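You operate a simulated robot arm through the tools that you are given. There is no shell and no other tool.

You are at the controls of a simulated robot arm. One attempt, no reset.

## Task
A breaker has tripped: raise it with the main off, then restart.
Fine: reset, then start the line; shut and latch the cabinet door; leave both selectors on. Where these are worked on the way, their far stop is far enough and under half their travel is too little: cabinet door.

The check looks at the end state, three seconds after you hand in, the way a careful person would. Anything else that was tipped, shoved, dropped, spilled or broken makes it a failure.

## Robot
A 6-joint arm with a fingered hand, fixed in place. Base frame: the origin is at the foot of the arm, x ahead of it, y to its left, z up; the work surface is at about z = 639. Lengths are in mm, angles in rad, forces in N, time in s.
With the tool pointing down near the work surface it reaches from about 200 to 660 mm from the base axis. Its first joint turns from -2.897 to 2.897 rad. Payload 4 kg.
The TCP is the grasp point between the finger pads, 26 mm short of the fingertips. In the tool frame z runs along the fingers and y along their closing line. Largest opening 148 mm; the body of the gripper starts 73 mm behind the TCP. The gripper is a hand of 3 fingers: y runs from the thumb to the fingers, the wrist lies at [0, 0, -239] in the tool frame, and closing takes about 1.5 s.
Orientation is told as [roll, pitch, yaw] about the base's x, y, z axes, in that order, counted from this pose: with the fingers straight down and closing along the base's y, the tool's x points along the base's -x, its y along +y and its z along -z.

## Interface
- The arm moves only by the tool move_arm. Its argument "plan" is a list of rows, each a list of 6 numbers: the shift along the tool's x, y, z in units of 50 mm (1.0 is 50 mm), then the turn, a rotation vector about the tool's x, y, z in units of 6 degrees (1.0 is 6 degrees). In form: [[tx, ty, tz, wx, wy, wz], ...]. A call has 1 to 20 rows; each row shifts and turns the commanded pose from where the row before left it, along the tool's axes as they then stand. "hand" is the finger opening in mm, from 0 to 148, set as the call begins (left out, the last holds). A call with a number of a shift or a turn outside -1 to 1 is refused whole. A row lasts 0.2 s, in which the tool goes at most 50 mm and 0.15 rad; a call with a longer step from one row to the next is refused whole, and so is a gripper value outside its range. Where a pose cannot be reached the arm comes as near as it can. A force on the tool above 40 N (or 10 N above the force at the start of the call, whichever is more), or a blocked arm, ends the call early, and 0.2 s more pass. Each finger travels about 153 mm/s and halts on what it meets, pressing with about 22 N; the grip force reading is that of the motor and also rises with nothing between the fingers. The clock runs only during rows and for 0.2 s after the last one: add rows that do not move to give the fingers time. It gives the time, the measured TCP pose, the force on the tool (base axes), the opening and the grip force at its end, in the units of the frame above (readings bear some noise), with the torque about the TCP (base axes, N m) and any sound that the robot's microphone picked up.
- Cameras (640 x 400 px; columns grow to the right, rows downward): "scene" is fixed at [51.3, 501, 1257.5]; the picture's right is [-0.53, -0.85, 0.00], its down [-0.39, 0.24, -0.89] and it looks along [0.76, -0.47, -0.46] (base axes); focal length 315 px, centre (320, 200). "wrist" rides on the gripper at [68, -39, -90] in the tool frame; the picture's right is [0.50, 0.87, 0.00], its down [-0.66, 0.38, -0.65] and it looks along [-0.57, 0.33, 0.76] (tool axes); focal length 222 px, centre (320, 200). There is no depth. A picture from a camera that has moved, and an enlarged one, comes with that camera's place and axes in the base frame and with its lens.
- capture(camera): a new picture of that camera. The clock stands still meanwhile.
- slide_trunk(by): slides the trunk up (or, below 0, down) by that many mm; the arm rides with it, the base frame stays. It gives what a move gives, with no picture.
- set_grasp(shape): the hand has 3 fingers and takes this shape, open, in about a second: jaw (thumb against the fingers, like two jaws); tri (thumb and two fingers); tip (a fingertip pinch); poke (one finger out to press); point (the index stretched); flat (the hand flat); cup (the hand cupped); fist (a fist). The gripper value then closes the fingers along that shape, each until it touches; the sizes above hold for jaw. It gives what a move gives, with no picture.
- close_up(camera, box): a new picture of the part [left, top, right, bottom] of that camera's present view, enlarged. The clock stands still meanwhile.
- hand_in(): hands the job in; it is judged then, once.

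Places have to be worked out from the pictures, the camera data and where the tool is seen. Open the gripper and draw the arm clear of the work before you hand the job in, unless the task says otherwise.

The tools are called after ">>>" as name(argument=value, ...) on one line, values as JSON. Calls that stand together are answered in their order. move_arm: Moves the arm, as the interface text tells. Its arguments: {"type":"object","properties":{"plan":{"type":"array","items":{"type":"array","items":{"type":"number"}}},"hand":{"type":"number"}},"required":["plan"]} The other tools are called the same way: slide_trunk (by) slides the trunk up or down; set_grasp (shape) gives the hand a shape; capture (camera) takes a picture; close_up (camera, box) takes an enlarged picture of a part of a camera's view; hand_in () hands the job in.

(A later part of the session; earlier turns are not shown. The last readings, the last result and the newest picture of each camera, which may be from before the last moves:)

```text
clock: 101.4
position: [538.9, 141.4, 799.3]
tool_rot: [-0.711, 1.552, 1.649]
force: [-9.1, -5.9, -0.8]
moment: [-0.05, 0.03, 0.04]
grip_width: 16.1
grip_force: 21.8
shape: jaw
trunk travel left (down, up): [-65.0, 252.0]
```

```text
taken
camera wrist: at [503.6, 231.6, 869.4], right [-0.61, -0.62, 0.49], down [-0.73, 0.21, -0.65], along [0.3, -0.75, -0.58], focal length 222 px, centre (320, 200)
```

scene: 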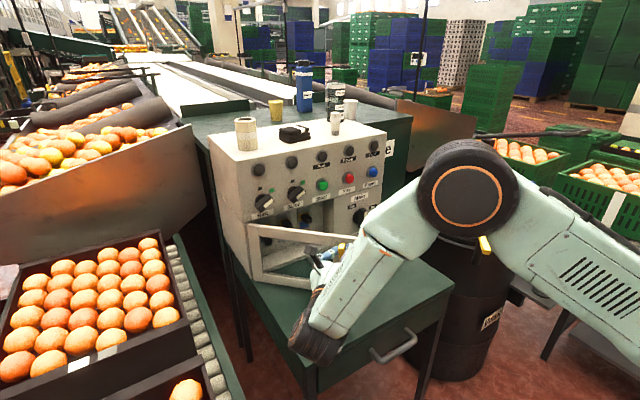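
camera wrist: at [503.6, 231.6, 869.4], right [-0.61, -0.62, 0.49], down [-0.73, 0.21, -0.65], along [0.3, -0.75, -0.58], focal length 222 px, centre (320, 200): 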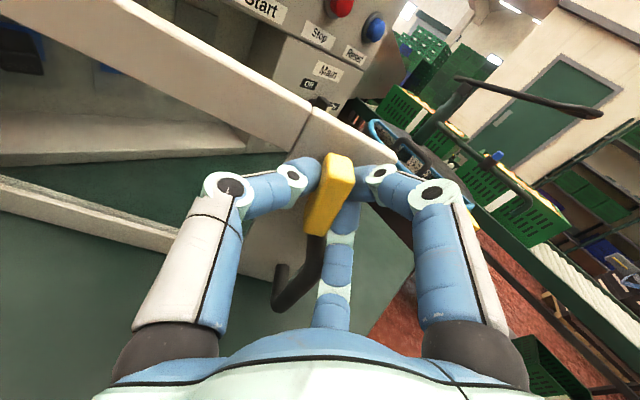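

The door is ~41° open and the hand is still square to it. Following further would swing my wrist toward the trays, so I'll release here, back straight off, and later push the door further open from its inner side.

>>> move_arm(plan=[[0, 0, 0, 0, 0, 0], [0, 0, 0, 0, 0, 0], [0, 0, 0, 0, 0, 0], [0, 0, -0.4, 0, 0, 0], [0, 0, -0.5, 0, 0, 0], [0, 0, -0.5, 0, 0, 0], [0, 0, 0, 0, 0, 0]], hand=70)

>>> capture(camera="scene")

>>> capture(camera="wrist")

```text
clock: 103.0
position: [488.4, 191.9, 800.8]
tool_rot: [-0.667, 1.551, 1.692]
force: [0.8, 0.0, -0.4]
moment: [0.0, 0.01, -0.03]
grip_width: 69.6
grip_force: 0.1
shape: jaw
trunk travel left (down, up): [-65.0, 252.0]
```

```text
taken
```

scene: 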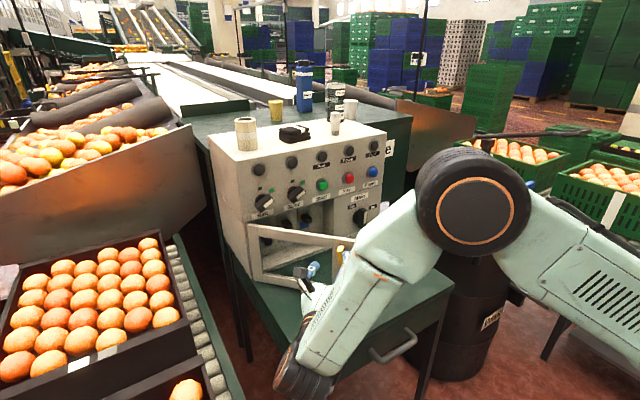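

```text
taken
camera wrist: at [453.2, 281.7, 871.1], right [-0.61, -0.62, 0.49], down [-0.73, 0.2, -0.65], along [0.3, -0.76, -0.58], focal length 222 px, centre (320, 200)
```

wrist: 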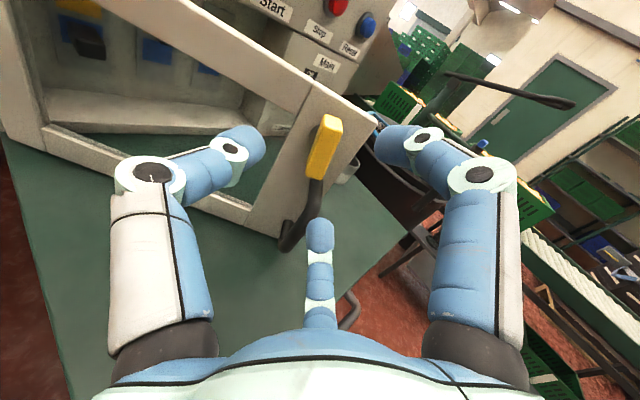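

Door stays put at ~41°. I raise the hand above the door (top ≈ 820) and bring it back to a radial heading in front of the cabinet, above the door's free edge.

>>> move_arm(plan=[[0.87, 0, 0, 0, 0, 0], [0.87, 0, 0, 0, 0, 0], [0.87, 0, 0, 0, 0, 0], [0, 0.064, 0.414, 0.944, 0, 0], [0, 0.104, 0.406, 0.944, 0, 0], [0, 0.144, 0.394, 0.944, 0, 0], [0, 0.182, 0.378, 0.944, 0, 0], [0, 0.218, 0.358, 0.944, 0, 0], [0, 0.252, 0.334, 0.944, 0, 0], [0, 0.284, 0.308, 0.944, 0, 0], [0, 0.314, 0.278, 0.944, 0, 0], [0, 0.34, 0.246, 0.944, 0, 0], [0, 0, 0, 0, 0, 0]], hand=0)

```text
clock: 105.8
position: [602.4, 37.3, 926.9]
tool_rot: [-1.513, 1.551, 1.736]
force: [-0.3, 0.1, 0.0]
moment: [0.0, 0.02, -0.02]
grip_width: 0.0
grip_force: 21.7
shape: jaw
trunk travel left (down, up): [-65.0, 252.0]
```

I align the heading exactly radial (≈3.5°), then tilt the hand toward straight down in-plane.

>>> move_arm(plan=[[0, 0, 0, -0.45, 0, 0], [0, 0, 0, 0, 0, 0], [0, 0, 0, 0, 0, 0]])

```text
clock: 106.6
position: [601.4, 37.4, 928.9]
tool_rot: [-1.498, 1.552, 1.701]
force: [0.0, 0.8, 0.6]
moment: [-0.06, 0.01, 0.02]
grip_width: 0.0
grip_force: 22.3
shape: jaw
trunk travel left (down, up): [-65.0, 252.0]
```

>>> move_arm(plan=[[0, 0, 0, 0, -1, 0], [0, 0, 0, 0, -1, 0], [0, 0, 0, 0, -1, 0], [0, 0, 0, 0, -1, 0], [0, 0, 0, 0, -1, 0], [0, 0, 0, 0, -1, 0], [0, 0, 0, 0, -1, 0], [0, 0, 0, 0, -1, 0], [0, 0, 0, 0, -1, 0], [0, 0, 0, 0, -1, 0], [0, 0, 0, 0, 0, 0]])

```text
clock: 109.0
position: [602.6, 36.8, 929.5]
tool_rot: [-0.022, 0.519, -3.093]
force: [0.1, -0.3, 1.0]
moment: [-0.01, -0.01, -0.01]
grip_width: 0.0
grip_force: 22.2
shape: jaw
trunk travel left (down, up): [-65.0, 252.0]
```

Tilted to 60° without flips. I tilt a bit more (to ~78°) and lower the closed fingers to z≈790 on the inner side of the door's free edge.

>>> move_arm(plan=[[0, 0, 0, 0, -1, 0], [0, 0, 0, 0, -1, 0], [0, 0, 0, 0, -1, 0], [-0.193, 0, 0.907, 0, 0, 0], [-0.193, 0, 0.907, 0, 0, 0], [-0.193, 0, 0.907, 0, 0, 0], [0, 0, 0, 0, 0, 0]])

>>> capture(camera="wrist")

>>> capture(camera="scene")

```text
clock: 110.6
position: [601.2, 38.3, 789.1]
tool_rot: [-0.018, 0.208, -3.086]
force: [0.0, 0.3, 0.5]
moment: [-0.02, -0.03, -0.02]
grip_width: 0.0
grip_force: 22.1
shape: jaw
trunk travel left (down, up): [-65.0, 252.0]
```

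```text
taken
camera wrist: at [647.3, 77.9, 892.7], right [0.54, -0.84, 0.09], down [-0.75, -0.43, 0.5], along [-0.38, -0.33, -0.86], focal length 222 px, centre (320, 200)
```

wrist: 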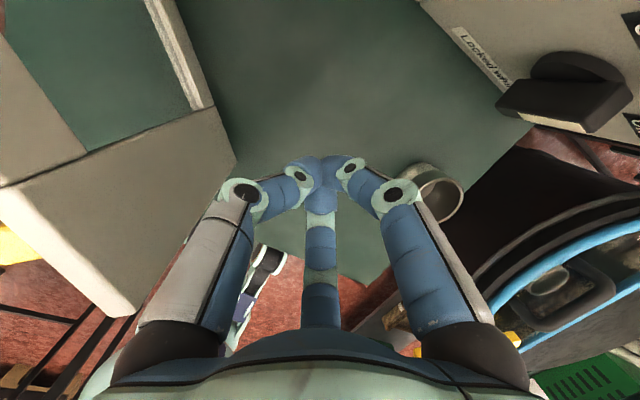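

```text
taken
```

scene: 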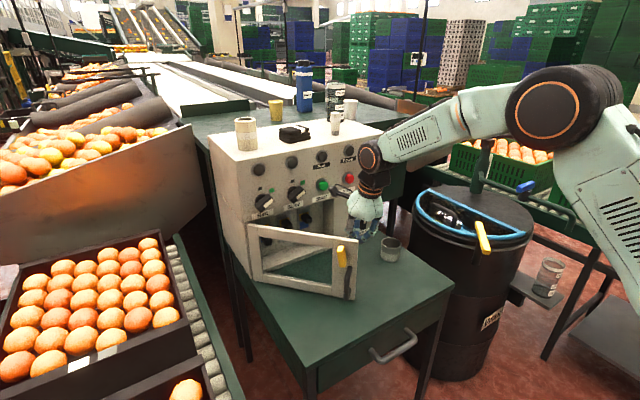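

The closed hand is behind the door's free edge, clear of everything. I push the door further open along its arc.

>>> move_arm(plan=[[0.086, -0.496, 0.018, 0, 0, 0], [0.086, -0.496, 0.018, 0, 0, 0], [-0.182, -0.257, -0.038, 0, 0, 0], [-0.182, -0.257, -0.038, 0, 0, 0], [-0.182, -0.257, -0.038, 0, 0, 0], [-0.176, -0.244, -0.037, 0, 0, 0], [-0.176, -0.244, -0.037, 0, 0, 0], [-0.176, -0.244, -0.037, 0, 0, 0], [0, 0, 0, 0, 0, 0]])

>>> capture(camera="scene")

```text
clock: 112.6
position: [548.8, 161.3, 793.2]
tool_rot: [-0.02, 0.208, -3.085]
force: [-0.5, -0.3, 1.1]
moment: [-0.01, 0.0, 0.0]
grip_width: 0.0
grip_force: 22.6
shape: jaw
trunk travel left (down, up): [-65.0, 252.0]
```

```text
taken
```

scene: 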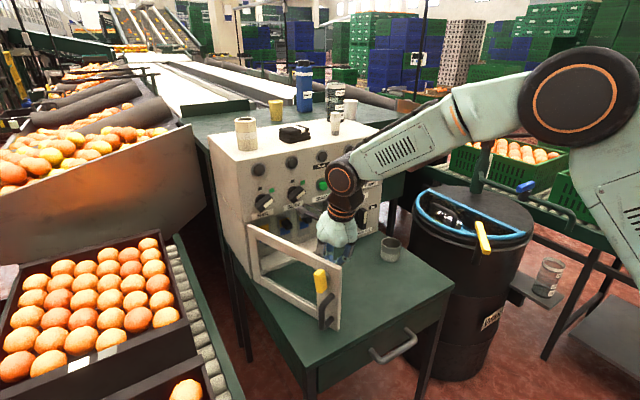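

Door is at ~60° and moving freely. Continue toward ~90°.

>>> move_arm(plan=[[-0.136, -0.268, -0.029, 0, 0, 0], [-0.136, -0.268, -0.029, 0, 0, 0], [-0.136, -0.268, -0.029, 0, 0, 0], [-0.089, -0.285, -0.019, 0, 0, 0], [-0.089, -0.285, -0.019, 0, 0, 0], [-0.089, -0.285, -0.019, 0, 0, 0], [-0.036, -0.296, -0.008, 0, 0, 0], [-0.036, -0.296, -0.008, 0, 0, 0], [-0.036, -0.296, -0.008, 0, 0, 0], [0, 0, 0, 0, 0, 0]])

>>> capture(camera="scene")

>>> capture(camera="wrist")

```text
clock: 114.8
position: [500.2, 286.4, 794.6]
tool_rot: [-0.02, 0.206, -3.085]
force: [-0.1, -0.3, -0.3]
moment: [0.0, 0.0, 0.03]
grip_width: 0.1
grip_force: 21.8
shape: jaw
trunk travel left (down, up): [-65.0, 252.0]
```

```text
taken
```

scene: 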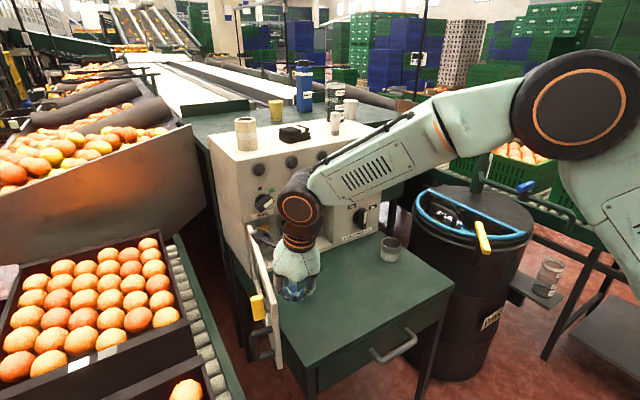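

```text
taken
camera wrist: at [546.4, 325.8, 897.4], right [0.54, -0.84, 0.09], down [-0.75, -0.43, 0.5], along [-0.38, -0.33, -0.86], focal length 222 px, centre (320, 200)
```

wrist: 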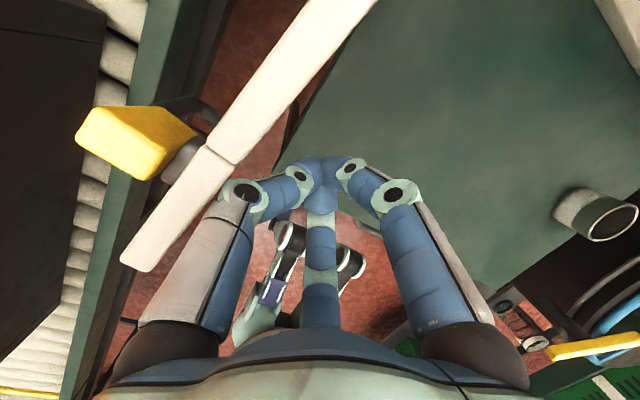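

Door is now ~90° open, out of the way. I move the hand away from it, up and over, to a radial line toward the tripped breaker (heading ≈16°), and then tilt up for a view inside.

>>> move_arm(plan=[[0.294, 0.512, -0.371, 0, 0, 0], [0.294, 0.512, -0.371, 0, 0, 0], [0.294, 0.512, -0.371, 0, 0, 0], [0.294, 0.512, -0.371, 0, 0, 0], [0.294, 0.512, -0.371, 0, 0, 0], [0, 0, 0, 0.146, 0, -0.695], [0, 0, 0, 0.146, 0, -0.695], [0, 0, 0, 0.146, 0, -0.695], [0, 0, 0, 0, 0, 0]])

```text
clock: 116.8
position: [560.7, 157.7, 898.1]
tool_rot: [-0.02, 0.212, -2.863]
force: [-0.3, -0.9, -0.7]
moment: [0.0, 0.0, 0.02]
grip_width: 0.0
grip_force: 21.8
shape: jaw
trunk travel left (down, up): [-65.0, 252.0]
```

>>> move_arm(plan=[[0, 0, 0, 0, 1, 0], [0, 0, 0, 0, 1, 0], [0, 0, 0, 0, 1, 0], [0, 0, 0, 0, 1, 0], [0, 0, 0, 0, 1, 0], [0, 0, 0, 0, 1, 0], [0, 0, 0, 0, 1, 0], [0, 0, 0, 0, 1, 0], [0, 0, 0, 0, 0, 0]])

>>> capture(camera="wrist")

>>> capture(camera="scene")

```text
clock: 118.8
position: [563.2, 157.1, 896.6]
tool_rot: [-0.037, 1.049, -2.892]
force: [-0.7, -0.8, 0.1]
moment: [0.03, -0.02, 0.03]
grip_width: 0.0
grip_force: 21.9
shape: jaw
out of reach, approached as far as the arm can: row 6
trunk travel left (down, up): [-65.0, 252.0]
```

```text
taken
camera wrist: at [510.2, 179.8, 1002.0], right [0.48, -0.77, 0.42], down [-0.75, -0.61, -0.25], along [0.45, -0.19, -0.87], focal length 222 px, centre (320, 200)
```

wrist: 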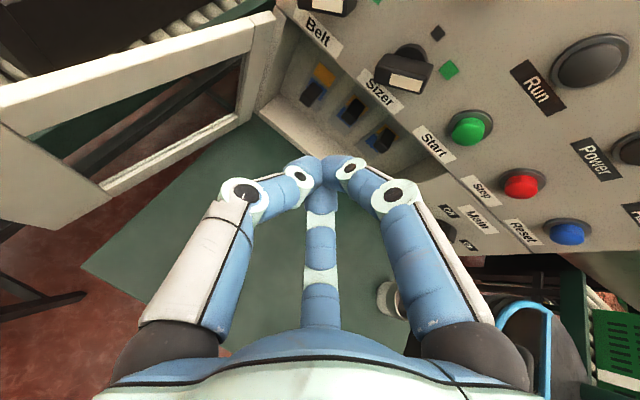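

```text
taken
```

scene: 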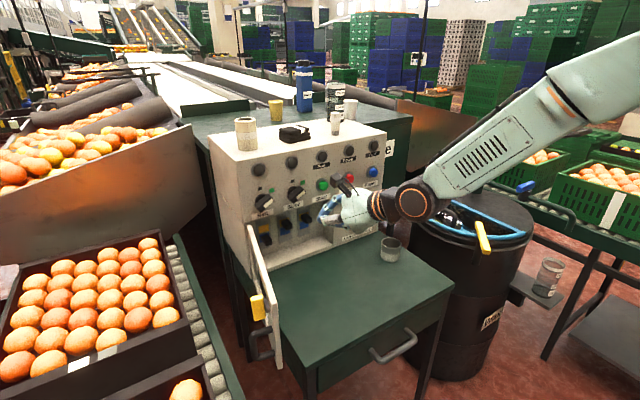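

Now I can see all three breakers. Zooming in on both views to locate the levers.

>>> close_up(camera="scene", box=[240, 195, 340, 270])

>>> close_up(camera="wrist", box=[270, 30, 430, 170])

```text
5.33 times, centred on (290, 232) of scene
camera zoom: at [51.3, 501.0, 1257.5], right [-0.53, -0.85, 0.0], down [-0.39, 0.24, -0.89], along [0.76, -0.47, -0.46], focal length 1681 px, centre (480, 27)
```

zoom: 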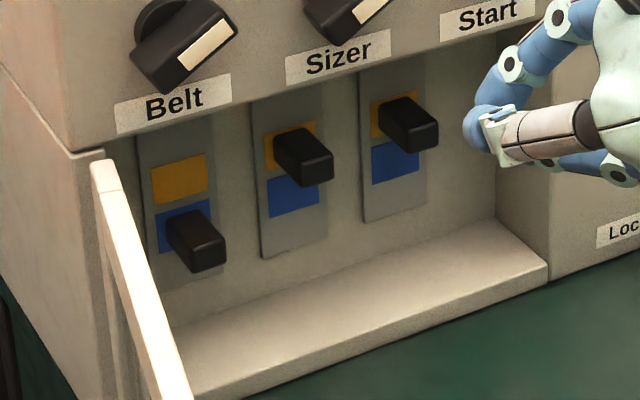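

```text
2.86 times, centred on (350, 100) of wrist
camera zoom: at [510.2, 179.8, 1002.0], right [0.48, -0.77, 0.42], down [-0.75, -0.61, -0.25], along [0.45, -0.19, -0.87], focal length 635 px, centre (234, 486)
```

zoom: 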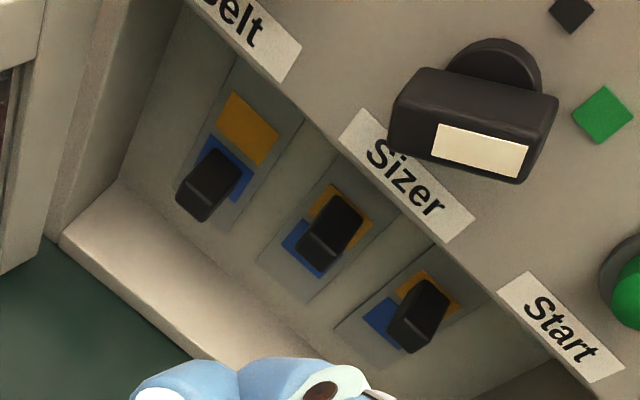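

Left lever (down) front-face centre ≈ (781, 224, 721); the raised ones sit ~30 mm higher. I flatten the tilt to 15° (keeps the wrist camera away from the Belt knob) and go to a staging point in front of the opening at (678, 191, 699).

>>> move_arm(plan=[[0, 0, 0, 0, 0.83, 0], [0, 0, 0, 0, 0.83, 0], [0, 0, 0, 0, 0.83, 0], [0, 0, 0, 0, 0, 0]])

```text
clock: 119.8
position: [563.1, 157.9, 898.3]
tool_rot: [-0.069, 1.311, -2.926]
force: [0.1, -0.2, -0.4]
moment: [0.0, -0.03, 0.0]
grip_width: 0.0
grip_force: 21.7
shape: jaw
trunk travel left (down, up): [-65.0, 252.0]
```

>>> move_arm(plan=[[-0.534, 0, 0.557, 0, 0, 0], [-0.534, 0, 0.557, 0, 0, 0], [-0.534, 0, 0.557, 0, 0, 0], [-0.534, 0, 0.557, 0, 0, 0], [-0.534, 0, 0.557, 0, 0, 0], [-0.534, 0, 0.557, 0, 0, 0], [0, 0, 0, 0, 0, 0]])

>>> capture(camera="wrist")

>>> close_up(camera="scene", box=[230, 170, 430, 320])

```text
clock: 121.4
position: [678.7, 195.9, 702.2]
tool_rot: [-0.07, 1.309, -2.927]
force: [0.0, -0.3, 0.5]
moment: [-0.01, -0.04, -0.02]
grip_width: 0.0
grip_force: 22.2
shape: jaw
trunk travel left (down, up): [-65.0, 252.0]
```

```text
taken
camera wrist: at [601.0, 210.7, 790.3], right [0.37, -0.8, 0.47], down [-0.67, -0.58, -0.47], along [0.65, -0.14, -0.75], focal length 222 px, centre (320, 200)
```

wrist: 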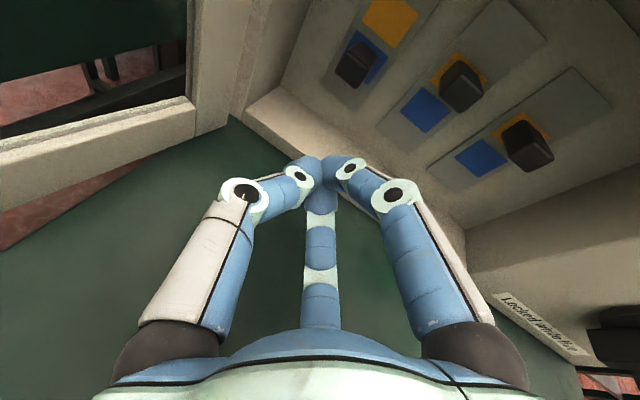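

```text
2.67 times, centred on (330, 245) of scene
camera zoom: at [51.3, 501.0, 1257.5], right [-0.53, -0.85, 0.0], down [-0.39, 0.24, -0.89], along [0.76, -0.47, -0.46], focal length 840 px, centre (293, 80)
```

zoom: 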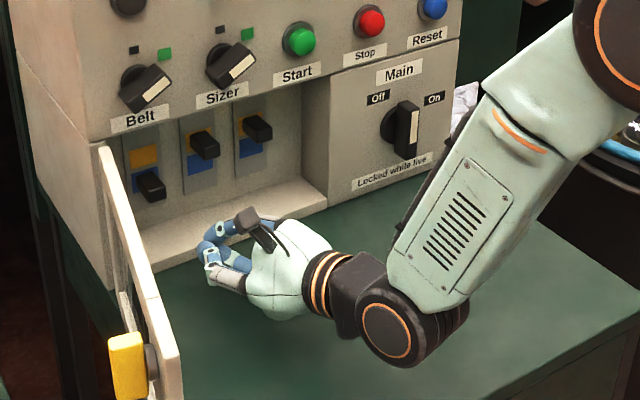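

Lever re-confirmed at ≈ (781, 225, 721). I slide the closed fingertips in underneath it (tip target (788, 225, 689)).

>>> move_arm(plan=[[0.083, 0.013, 0.434, 0, 0, 0], [0.083, 0.013, 0.434, 0, 0, 0], [0.083, 0.013, 0.434, 0, 0, 0], [0.083, 0.013, 0.434, 0, 0, 0], [0, 0, 0, 0, 0, 0]])

>>> capture(camera="wrist")

>>> close_up(camera="scene", box=[240, 190, 360, 280])

```text
clock: 122.6
position: [763.2, 215.1, 693.7]
tool_rot: [-0.07, 1.309, -2.926]
force: [0.4, -0.5, 0.0]
moment: [0.0, 0.03, 0.01]
grip_width: 0.0
grip_force: 22.0
shape: jaw
trunk travel left (down, up): [-65.0, 252.0]
```

```text
taken
camera wrist: at [686.1, 231.6, 783.3], right [0.37, -0.8, 0.47], down [-0.67, -0.58, -0.47], along [0.65, -0.14, -0.75], focal length 222 px, centre (320, 200)
```

wrist: 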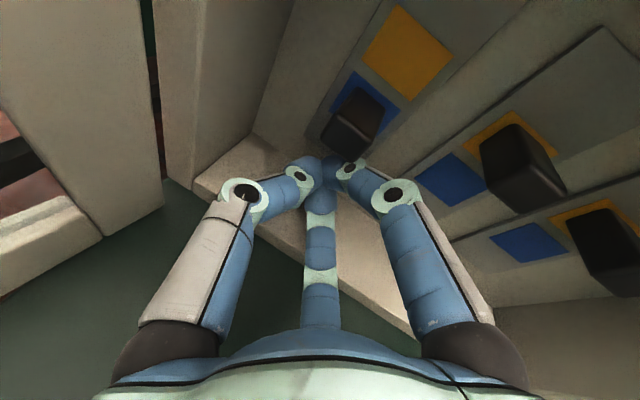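

```text
4.44 times, centred on (300, 235) of scene
camera zoom: at [51.3, 501.0, 1257.5], right [-0.53, -0.85, 0.0], down [-0.39, 0.24, -0.89], along [0.76, -0.47, -0.46], focal length 1401 px, centre (409, 44)
```

zoom: 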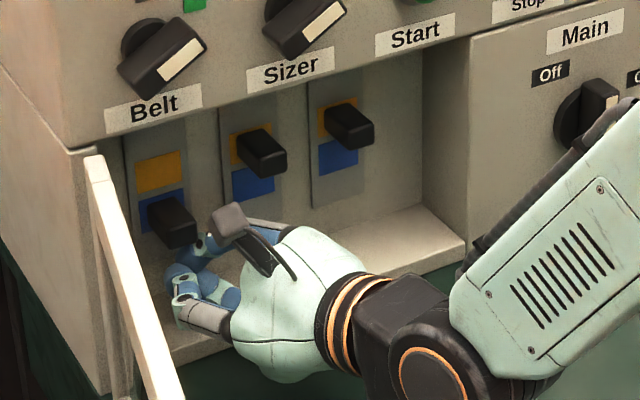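

The tip is positioned right under the lever. I lift 45 mm in small steps.

>>> move_arm(plan=[[0.174, -0.003, -0.046, 0, 0, 0], [0.174, -0.003, -0.046, 0, 0, 0], [0.174, -0.003, -0.046, 0, 0, 0], [0.174, -0.003, -0.046, 0, 0, 0], [0.174, -0.003, -0.046, 0, 0, 0], [0, 0, 0, 0, 0, 0]])

>>> capture(camera="wrist")

>>> close_up(camera="scene", box=[240, 190, 360, 280])

```text
clock: 124.0
position: [763.6, 215.9, 736.6]
tool_rot: [-0.072, 1.306, -2.929]
force: [-0.8, -6.5, -11.8]
moment: [0.04, 0.15, -0.04]
grip_width: 0.0
grip_force: 21.8
shape: jaw
trunk travel left (down, up): [-65.0, 252.0]
```

```text
taken
camera wrist: at [687.6, 231.5, 826.3], right [0.37, -0.8, 0.47], down [-0.67, -0.58, -0.47], along [0.65, -0.14, -0.75], focal length 222 px, centre (320, 200)
```

wrist: 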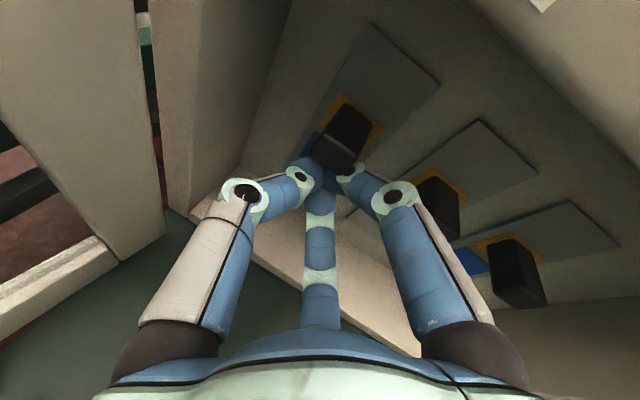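

```text
4.44 times, centred on (300, 235) of scene
camera zoom: at [51.3, 501.0, 1257.5], right [-0.53, -0.85, 0.0], down [-0.39, 0.24, -0.89], along [0.76, -0.47, -0.46], focal length 1401 px, centre (409, 44)
```

zoom: 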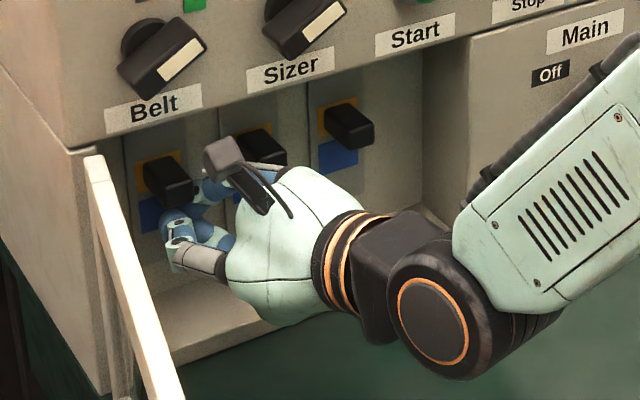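

The lever is up now, matching its neighbours (yellow behind, blue below). I press 4 mm more to make sure it's at its stop, then drop down and check that it stays.

>>> move_arm(plan=[[0.077, 0, -0.02, 0, 0, 0], [0, 0, 0, 0, 0, 0], [-0.2, 0, 0.05, 0, 0, 0], [-0.25, 0, 0.06, 0, 0, 0], [-0.25, 0, 0.06, 0, 0, 0], [0, 0, 0, 0, 0, 0]])

>>> close_up(camera="scene", box=[240, 190, 360, 280])

>>> capture(camera="wrist")

```text
clock: 125.4
position: [762.7, 217.4, 707.4]
tool_rot: [-0.071, 1.312, -2.927]
force: [0.0, 0.2, 0.6]
moment: [-0.01, -0.01, 0.0]
grip_width: 0.1
grip_force: 21.6
shape: jaw
trunk travel left (down, up): [-65.0, 252.0]
```

```text
4.44 times, centred on (300, 235) of scene
camera zoom: at [51.3, 501.0, 1257.5], right [-0.53, -0.85, 0.0], down [-0.39, 0.24, -0.89], along [0.76, -0.47, -0.46], focal length 1401 px, centre (409, 44)
```

zoom: 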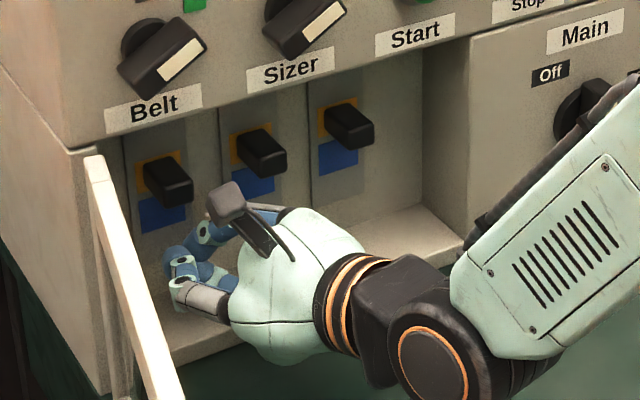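

```text
taken
camera wrist: at [685.5, 232.4, 797.7], right [0.37, -0.8, 0.47], down [-0.67, -0.58, -0.47], along [0.65, -0.14, -0.75], focal length 222 px, centre (320, 200)
```

wrist: 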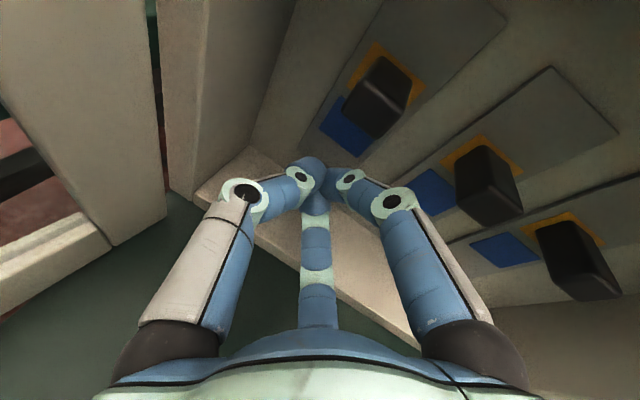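

All three breakers are up and the lever stays. Now I back straight out of the cabinet and rise to the radial staging spot at about (563, 161, 898).

>>> move_arm(plan=[[-0.155, 0.005, -0.58, 0, 0, 0], [-0.155, 0.005, -0.58, 0, 0, 0], [-0.155, 0.005, -0.58, 0, 0, 0], [0.513, -0.018, -0.545, 0, 0, 0], [0.513, -0.018, -0.545, 0, 0, 0], [0.513, -0.018, -0.545, 0, 0, 0], [0.513, -0.018, -0.545, 0, 0, 0], [0.513, -0.018, -0.545, 0, 0, 0], [0.513, -0.018, -0.545, 0, 0, 0], [0, 0, 0, 0, 0, 0]])

>>> capture(camera="scene")

```text
clock: 127.6
position: [561.7, 158.3, 898.7]
tool_rot: [-0.068, 1.309, -2.927]
force: [-0.9, 0.2, 0.1]
moment: [0.0, 0.0, 0.0]
grip_width: 0.0
grip_force: 22.3
shape: jaw
trunk travel left (down, up): [-65.0, 252.0]
```

```text
taken
```

scene: 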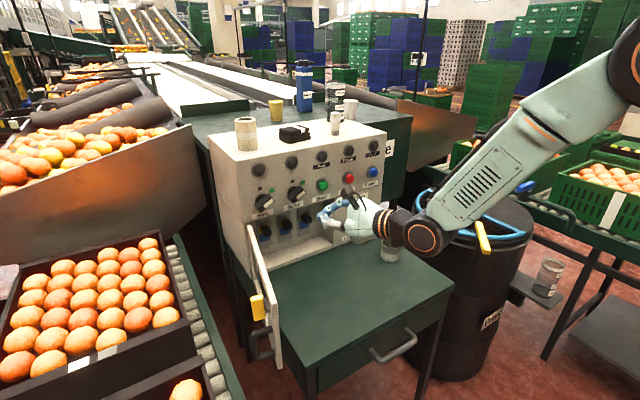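

I trim the heading to exactly radial and tilt down to near vertical for pushing the door from outside.

>>> move_arm(plan=[[0, 0, 0, -0.1, 0, 0.03], [0, 0, 0, 0, -1, 0], [0, 0, 0, 0, -1, 0], [0, 0, 0, 0, -1, 0], [0, 0, 0, 0, -1, 0], [0, 0, 0, 0, -1, 0], [0, 0, 0, 0, -1, 0], [0, 0, 0, 0, -1, 0], [0, 0, 0, 0, -1, 0], [0, 0, 0, 0, -1, 0], [0, 0, 0, 0, -1, 0], [0, 0, 0, 0, -0.5, 0], [0, 0, 0, 0, 0, 0]])

```text
clock: 130.4
position: [561.6, 158.8, 899.5]
tool_rot: [-0.021, 0.209, -2.876]
force: [-0.5, 0.4, 0.1]
moment: [-0.02, -0.01, -0.01]
grip_width: 0.0
grip_force: 21.9
shape: jaw
out of reach, approached as far as the arm can: row 6
trunk travel left (down, up): [-65.0, 252.0]
```

Now I carry the hand over the open door (tip ≈ 874, door top ≈ 820) to its outer side near (470, 390).

>>> move_arm(plan=[[-0.092, -0.823, -0.019, 0, 0, 0], [-0.092, -0.823, -0.019, 0, 0, 0], [-0.092, -0.823, -0.019, 0, 0, 0], [-0.092, -0.823, -0.019, 0, 0, 0], [-0.092, -0.823, -0.019, 0, 0, 0], [-0.092, -0.823, -0.019, 0, 0, 0], [0, 0, 0, 0, 0, 0]])

>>> capture(camera="scene")

>>> capture(camera="wrist")

```text
clock: 132.0
position: [469.2, 387.4, 902.8]
tool_rot: [-0.02, 0.21, -2.872]
force: [0.4, 0.5, -0.3]
moment: [0.02, 0.01, -0.05]
grip_width: 0.0
grip_force: 22.0
shape: jaw
trunk travel left (down, up): [-65.0, 252.0]
```

```text
taken
```

scene: 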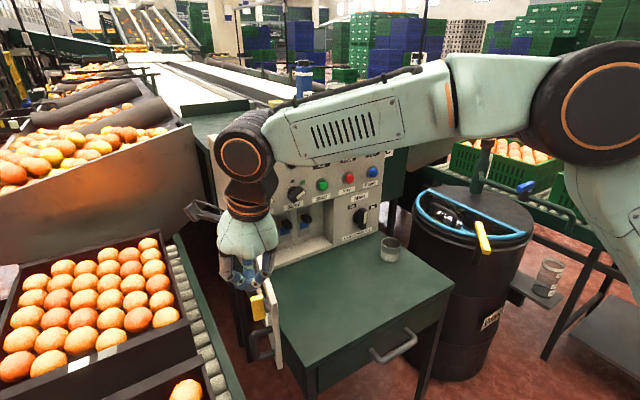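

```text
taken
camera wrist: at [505.5, 435.0, 1006.2], right [0.7, -0.71, 0.09], down [-0.65, -0.58, 0.49], along [-0.3, -0.41, -0.86], focal length 222 px, centre (320, 200)
```

wrist: 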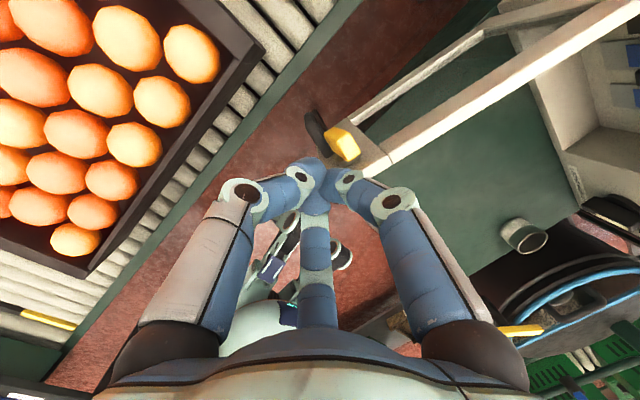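

>>> close_up(camera="wrist", box=[260, 80, 460, 220])

>>> close_up(camera="scene", box=[200, 210, 320, 390])

```text
2.86 times, centred on (360, 150) of wrist
camera zoom: at [505.5, 435.0, 1006.2], right [0.7, -0.71, 0.09], down [-0.65, -0.58, 0.49], along [-0.3, -0.41, -0.86], focal length 635 px, centre (206, 343)
```

zoom: 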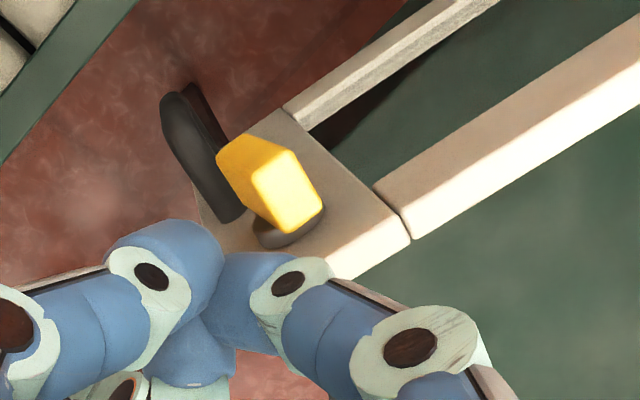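

```text
2.22 times, centred on (260, 300) of scene
camera zoom: at [51.3, 501.0, 1257.5], right [-0.53, -0.85, 0.0], down [-0.39, 0.24, -0.89], along [0.76, -0.47, -0.46], focal length 700 px, centre (453, -22)
```

zoom: 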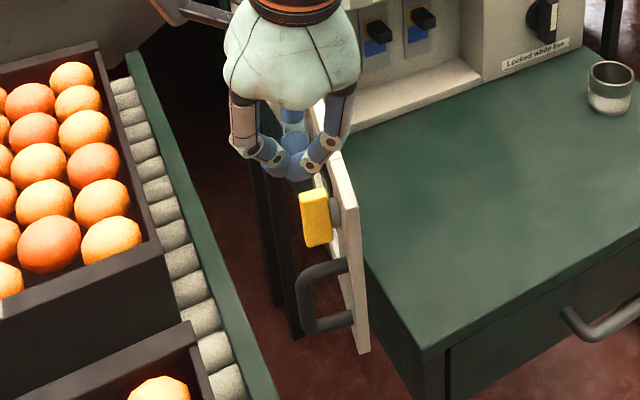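

The free end is at ≈ (457, 340), so the door is at ~99°. I lower the closed hand just beyond the free end on the outer side (clear of the latch) and begin pushing it shut.

>>> move_arm(plan=[[-0.241, -0.046, 0.797, 0, 0, 0], [-0.241, -0.046, 0.797, 0, 0, 0], [-0.053, 0.255, -0.011, 0, 0, 0], [-0.053, 0.255, -0.011, 0, 0, 0], [-0.126, 0.283, -0.027, 0, 0, 0], [-0.126, 0.283, -0.027, 0, 0, 0], [-0.126, 0.283, -0.027, 0, 0, 0], [0, 0, 0, 0, 0, 0]])

>>> capture(camera="scene")

>>> capture(camera="wrist")

```text
clock: 133.8
position: [454.3, 319.6, 818.1]
tool_rot: [-0.02, 0.212, -2.874]
force: [-1.1, 0.1, 1.0]
moment: [-0.05, -0.01, 0.0]
grip_width: 0.0
grip_force: 22.2
shape: jaw
trunk travel left (down, up): [-65.0, 252.0]
```

```text
taken
```

scene: 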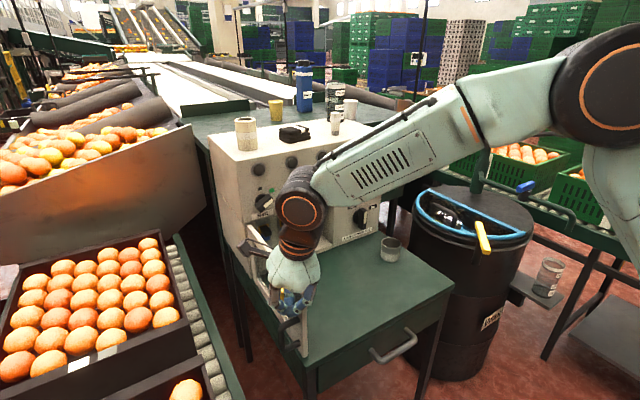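

```text
taken
camera wrist: at [490.5, 368.2, 921.7], right [0.7, -0.7, 0.09], down [-0.65, -0.58, 0.49], along [-0.3, -0.41, -0.86], focal length 222 px, centre (320, 200)
```

wrist: 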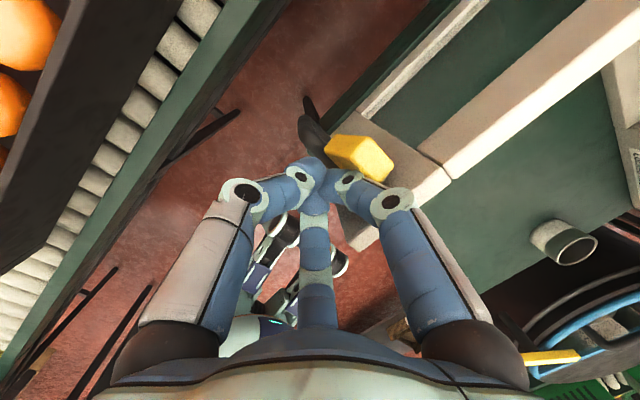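

The door is following. I keep pushing along the arc.

>>> move_arm(plan=[[-0.087, 0.335, -0.018, 0, 0, 0], [-0.087, 0.335, -0.018, 0, 0, 0], [-0.087, 0.335, -0.018, 0, 0, 0], [-0.028, 0.345, -0.006, 0, 0, 0], [-0.028, 0.345, -0.006, 0, 0, 0], [-0.028, 0.345, -0.006, 0, 0, 0], [0, 0, 0, 0, 0, 0]])

>>> capture(camera="scene")

>>> capture(camera="wrist")

```text
clock: 135.4
position: [464.9, 217.6, 816.4]
tool_rot: [-0.02, 0.21, -2.876]
force: [-1.4, -0.3, 0.4]
moment: [0.0, -0.03, 0.0]
grip_width: 0.1
grip_force: 22.7
shape: jaw
trunk travel left (down, up): [-65.0, 252.0]
```

```text
taken
```

scene: 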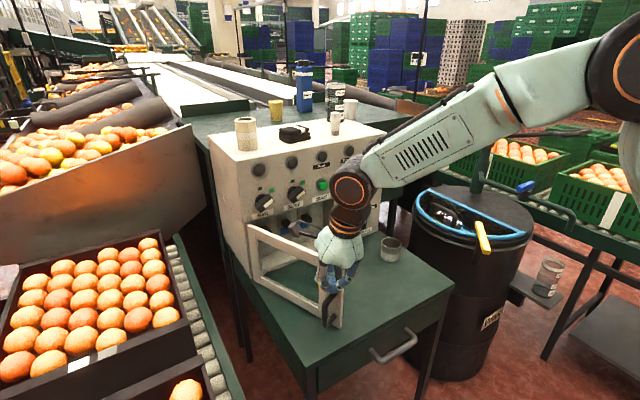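

```text
taken
camera wrist: at [502.1, 264.9, 918.5], right [0.7, -0.7, 0.09], down [-0.65, -0.58, 0.5], along [-0.3, -0.41, -0.86], focal length 222 px, centre (320, 200)
```

wrist: 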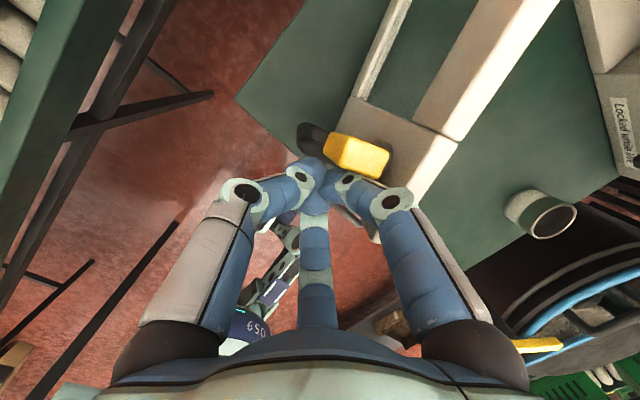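

Working well (door ≈ 65–70°). I continue to about 35°, moving contact slightly inward on the stile.

>>> move_arm(plan=[[0.031, 0.345, 0.006, 0, 0, 0], [0.031, 0.345, 0.006, 0, 0, 0], [0.031, 0.345, 0.006, 0, 0, 0], [0.089, 0.334, 0.019, 0, 0, 0], [0.089, 0.334, 0.019, 0, 0, 0], [0.089, 0.334, 0.019, 0, 0, 0], [0.098, 0.24, 0.021, 0, 0, 0], [0.098, 0.24, 0.021, 0, 0, 0], [0.215, 0.26, 0.045, 0, 0, 0], [0.215, 0.26, 0.045, 0, 0, 0], [0.215, 0.26, 0.045, 0, 0, 0], [0, 0, 0, 0, 0, 0]])

>>> capture(camera="scene")

>>> capture(camera="wrist")

```text
clock: 138.0
position: [569.2, 76.6, 812.7]
tool_rot: [-0.02, 0.211, -2.874]
force: [-1.5, -0.8, 0.0]
moment: [0.0, 0.0, -0.01]
grip_width: 0.3
grip_force: 22.1
shape: jaw
trunk travel left (down, up): [-65.0, 252.0]
```

```text
taken
```

scene: 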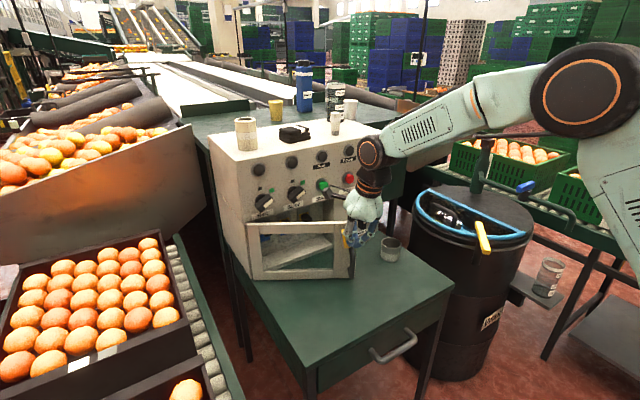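

```text
taken
camera wrist: at [605.2, 124.1, 916.7], right [0.7, -0.71, 0.09], down [-0.65, -0.58, 0.5], along [-0.3, -0.41, -0.86], focal length 222 px, centre (320, 200)
```

wrist: 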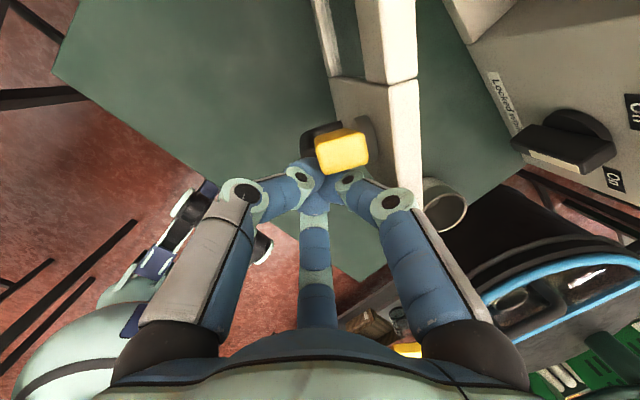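

Door now ≈33°. Continue to ≈12° (keeping the camera clear of the panel).

>>> move_arm(plan=[[0.211, 0.259, 0.045, 0, 0, 0], [0.211, 0.259, 0.045, 0, 0, 0], [0.211, 0.259, 0.045, 0, 0, 0], [0.173, 0.155, 0.037, 0, 0, 0], [0.173, 0.155, 0.037, 0, 0, 0], [0.173, 0.155, 0.037, 0, 0, 0], [0.242, 0.15, 0.051, 0, 0, 0], [0, 0, 0, 0, 0, 0]])

>>> capture(camera="scene")

>>> capture(camera="wrist")

```text
clock: 139.8
position: [656.7, 27.5, 812.7]
tool_rot: [-0.019, 0.212, -2.877]
force: [0.3, -1.1, 0.0]
moment: [-0.02, 0.01, 0.02]
grip_width: 0.3
grip_force: 21.5
shape: jaw
trunk travel left (down, up): [-65.0, 252.0]
```

```text
taken
```

scene: 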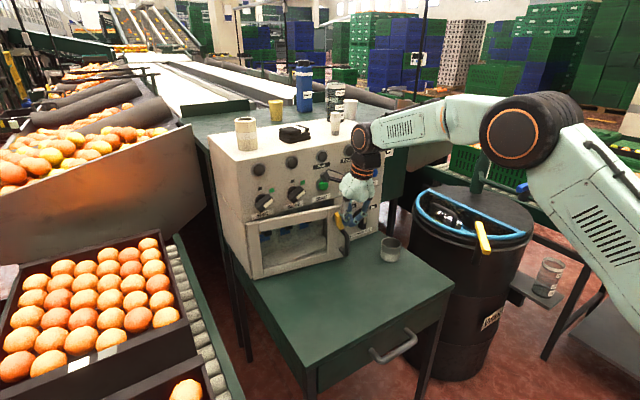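

```text
taken
camera wrist: at [693.2, 74.8, 916.0], right [0.7, -0.7, 0.09], down [-0.65, -0.58, 0.49], along [-0.3, -0.41, -0.86], focal length 222 px, centre (320, 200)
```

wrist: 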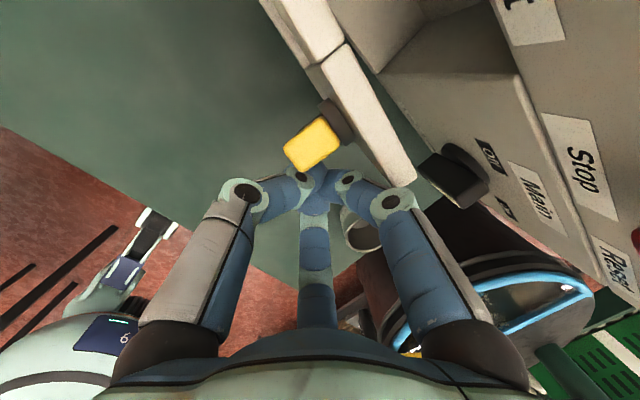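

Door ≈12° open. I lift off, retreat to (600, 25, 930), and turn the heading radial (≈2.4°) before levelling the hand.

>>> move_arm(plan=[[-0.2, -0.087, -0.839, 0, 0, 0], [-0.2, -0.087, -0.839, 0, 0, 0], [-0.2, -0.087, -0.839, 0, 0, 0], [0, 0, 0, -0.148, 0, 0.695], [0, 0, 0, -0.148, 0, 0.695], [0, 0, 0, -0.148, 0, 0.695], [0, 0, 0, 0, 0, 0]])

```text
clock: 141.4
position: [597.6, 24.1, 928.6]
tool_rot: [-0.019, 0.208, -3.097]
force: [0.3, -0.6, 0.0]
moment: [-0.03, 0.02, -0.01]
grip_width: 0.0
grip_force: 21.2
shape: jaw
trunk travel left (down, up): [-65.0, 252.0]
```

>>> move_arm(plan=[[0, 0, 0, -0.19, 0, 0], [0, 0, 0, 0, 1, 0], [0, 0, 0, 0, 1, 0], [0, 0, 0, 0, 1, 0], [0, 0, 0, 0, 1, 0], [0, 0, 0, 0, 1, 0], [0, 0, 0, 0, 1, 0], [0, 0, 0, 0, 1, 0], [0, 0, 0, 0, 1, 0], [0, 0, 0, 0, 1, 0], [0, 0, 0, 0, 1, 0], [0, 0, 0, 0, 1, 0], [0, 0, 0, 0, 1, 0], [0, 0, 0, 0, 1, 0], [0, 0, 0, 0, 0, 0]], hand=70)

>>> capture(camera="wrist")

>>> capture(camera="scene")

```text
clock: 144.6
position: [599.3, 22.2, 929.5]
tool_rot: [0.809, 1.569, -2.29]
force: [-0.4, -0.9, 0.7]
moment: [-0.05, -0.02, 0.01]
grip_width: 69.8
grip_force: 0.0
shape: jaw
trunk travel left (down, up): [-65.0, 252.0]
```

```text
taken
camera wrist: at [508.5, 56.9, 996.9], right [0.04, -0.86, 0.5], down [-0.64, -0.41, -0.65], along [0.77, -0.29, -0.57], focal length 222 px, centre (320, 200)
```

wrist: 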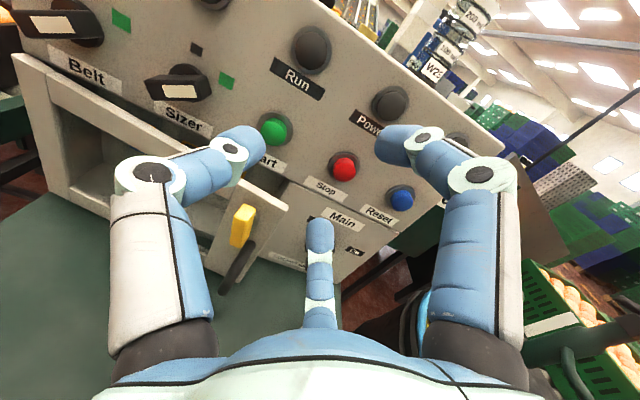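

```text
taken
```

scene: 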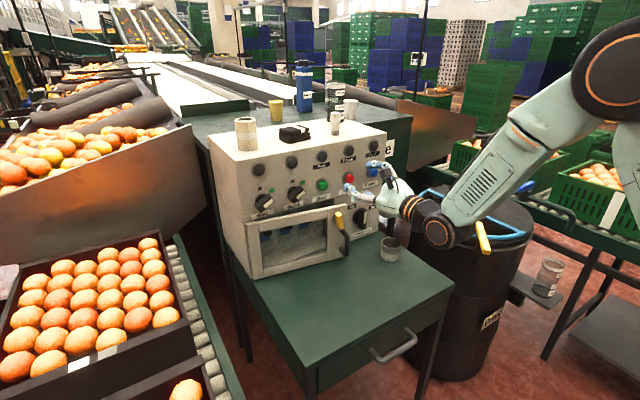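

Level in front of the panel with fingers open. The latch bar's front is at ≈ (671, 50, 793) (door ≈8° open). I go down to a staging spot ~70 mm in front of it with heading −4°.

>>> move_arm(plan=[[-0.67, -0.185, 0, -0.27, 0, 0], [-0.67, -0.185, 0, -0.27, 0, 0], [-0.67, -0.185, 0, -0.27, 0, 0], [-0.67, -0.185, 0, -0.27, 0, 0], [0, 0, 0, 0, 0, 0]])

>>> capture(camera="wrist")

>>> close_up(camera="scene", box=[220, 150, 420, 300])

```text
clock: 145.8
position: [597.8, 60.1, 795.0]
tool_rot: [0.696, 1.567, -2.513]
force: [-0.7, 0.7, 0.4]
moment: [0.0, -0.02, 0.0]
grip_width: 69.7
grip_force: 0.1
shape: jaw
trunk travel left (down, up): [-65.0, 252.0]
```

```text
taken
camera wrist: at [512.1, 104.7, 863.1], right [-0.06, -0.86, 0.5], down [-0.68, -0.33, -0.65], along [0.73, -0.38, -0.57], focal length 222 px, centre (320, 200)
```

wrist: 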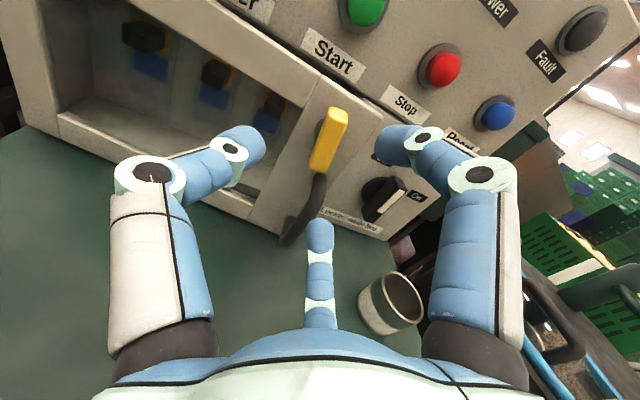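

```text
2.67 times, centred on (320, 225) of scene
camera zoom: at [51.3, 501.0, 1257.5], right [-0.53, -0.85, 0.0], down [-0.39, 0.24, -0.89], along [0.76, -0.47, -0.46], focal length 840 px, centre (320, 133)
```

zoom: 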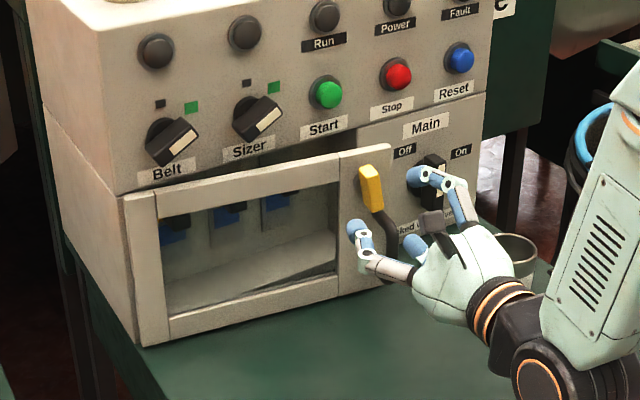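

Latch bar front sits at ≈ (675, 47.5, 794). I advance so the fingers straddle it, then close.

>>> move_arm(plan=[[0, 0.045, 0.47, 0, 0, 0], [0, 0.045, 0.47, 0, 0, 0], [0, 0.045, 0.47, 0, 0, 0], [0, 0, 0, 0, 0, 0]])

>>> capture(camera="wrist")

```text
clock: 146.8
position: [669.5, 47.1, 795.6]
tool_rot: [0.669, 1.567, -2.542]
force: [-0.9, 0.4, -0.2]
moment: [0.0, -0.01, 0.01]
grip_width: 69.4
grip_force: 0.0
shape: jaw
trunk travel left (down, up): [-65.0, 252.0]
```

```text
taken
camera wrist: at [582.9, 92.0, 863.8], right [-0.06, -0.86, 0.5], down [-0.68, -0.33, -0.65], along [0.73, -0.38, -0.57], focal length 222 px, centre (320, 200)
```

wrist: 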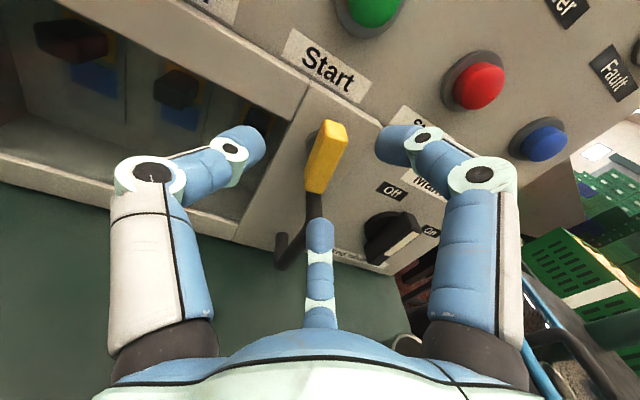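

The bar is ~12 mm further ahead than in my earlier good grip, so I advance 12 mm and close the fingers.

>>> move_arm(plan=[[0, 0, 0.24, 0, 0, 0], [0, 0, 0, 0, 0, 0]])

>>> move_arm(plan=[[0, 0, 0, 0, 0, 0], [0, 0, 0, 0, 0, 0], [0, 0, 0, 0, 0, 0], [0, 0, 0, 0, 0, 0], [0, 0, 0, 0, 0, 0]], hand=0)

>>> capture(camera="wrist")

>>> close_up(camera="scene", box=[220, 150, 420, 300])

```text
clock: 147.4
position: [680.3, 46.4, 796.1]
tool_rot: [0.765, 1.567, -2.444]
force: [-1.7, 0.0, 2.0]
moment: [0.01, 0.01, -0.01]
grip_width: 69.0
grip_force: 0.1
shape: jaw
trunk travel left (down, up): [-65.0, 252.0]
```

```text
clock: 148.6
position: [677.8, 49.7, 796.2]
tool_rot: [1.138, 1.566, -2.068]
force: [-18.5, 20.3, 1.5]
moment: [-0.03, -0.01, 0.54]
grip_width: 2.1
grip_force: 22.0
shape: jaw
trunk travel left (down, up): [-65.0, 252.0]
```

```text
taken
camera wrist: at [592.8, 93.8, 864.6], right [-0.06, -0.86, 0.5], down [-0.68, -0.34, -0.65], along [0.73, -0.38, -0.57], focal length 222 px, centre (320, 200)
```

wrist: 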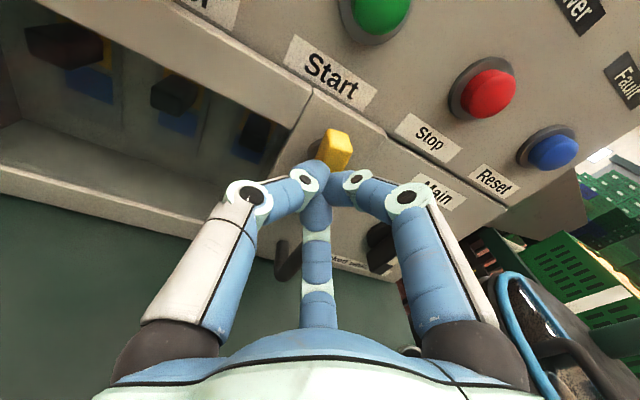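

```text
2.67 times, centred on (320, 225) of scene
camera zoom: at [51.3, 501.0, 1257.5], right [-0.53, -0.85, 0.0], down [-0.39, 0.24, -0.89], along [0.76, -0.47, -0.46], focal length 840 px, centre (320, 133)
```

zoom: 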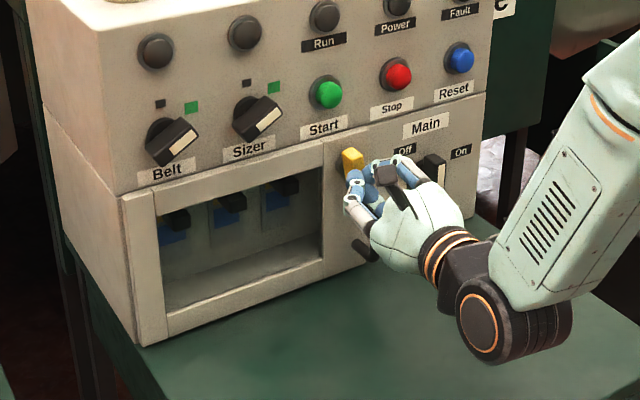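

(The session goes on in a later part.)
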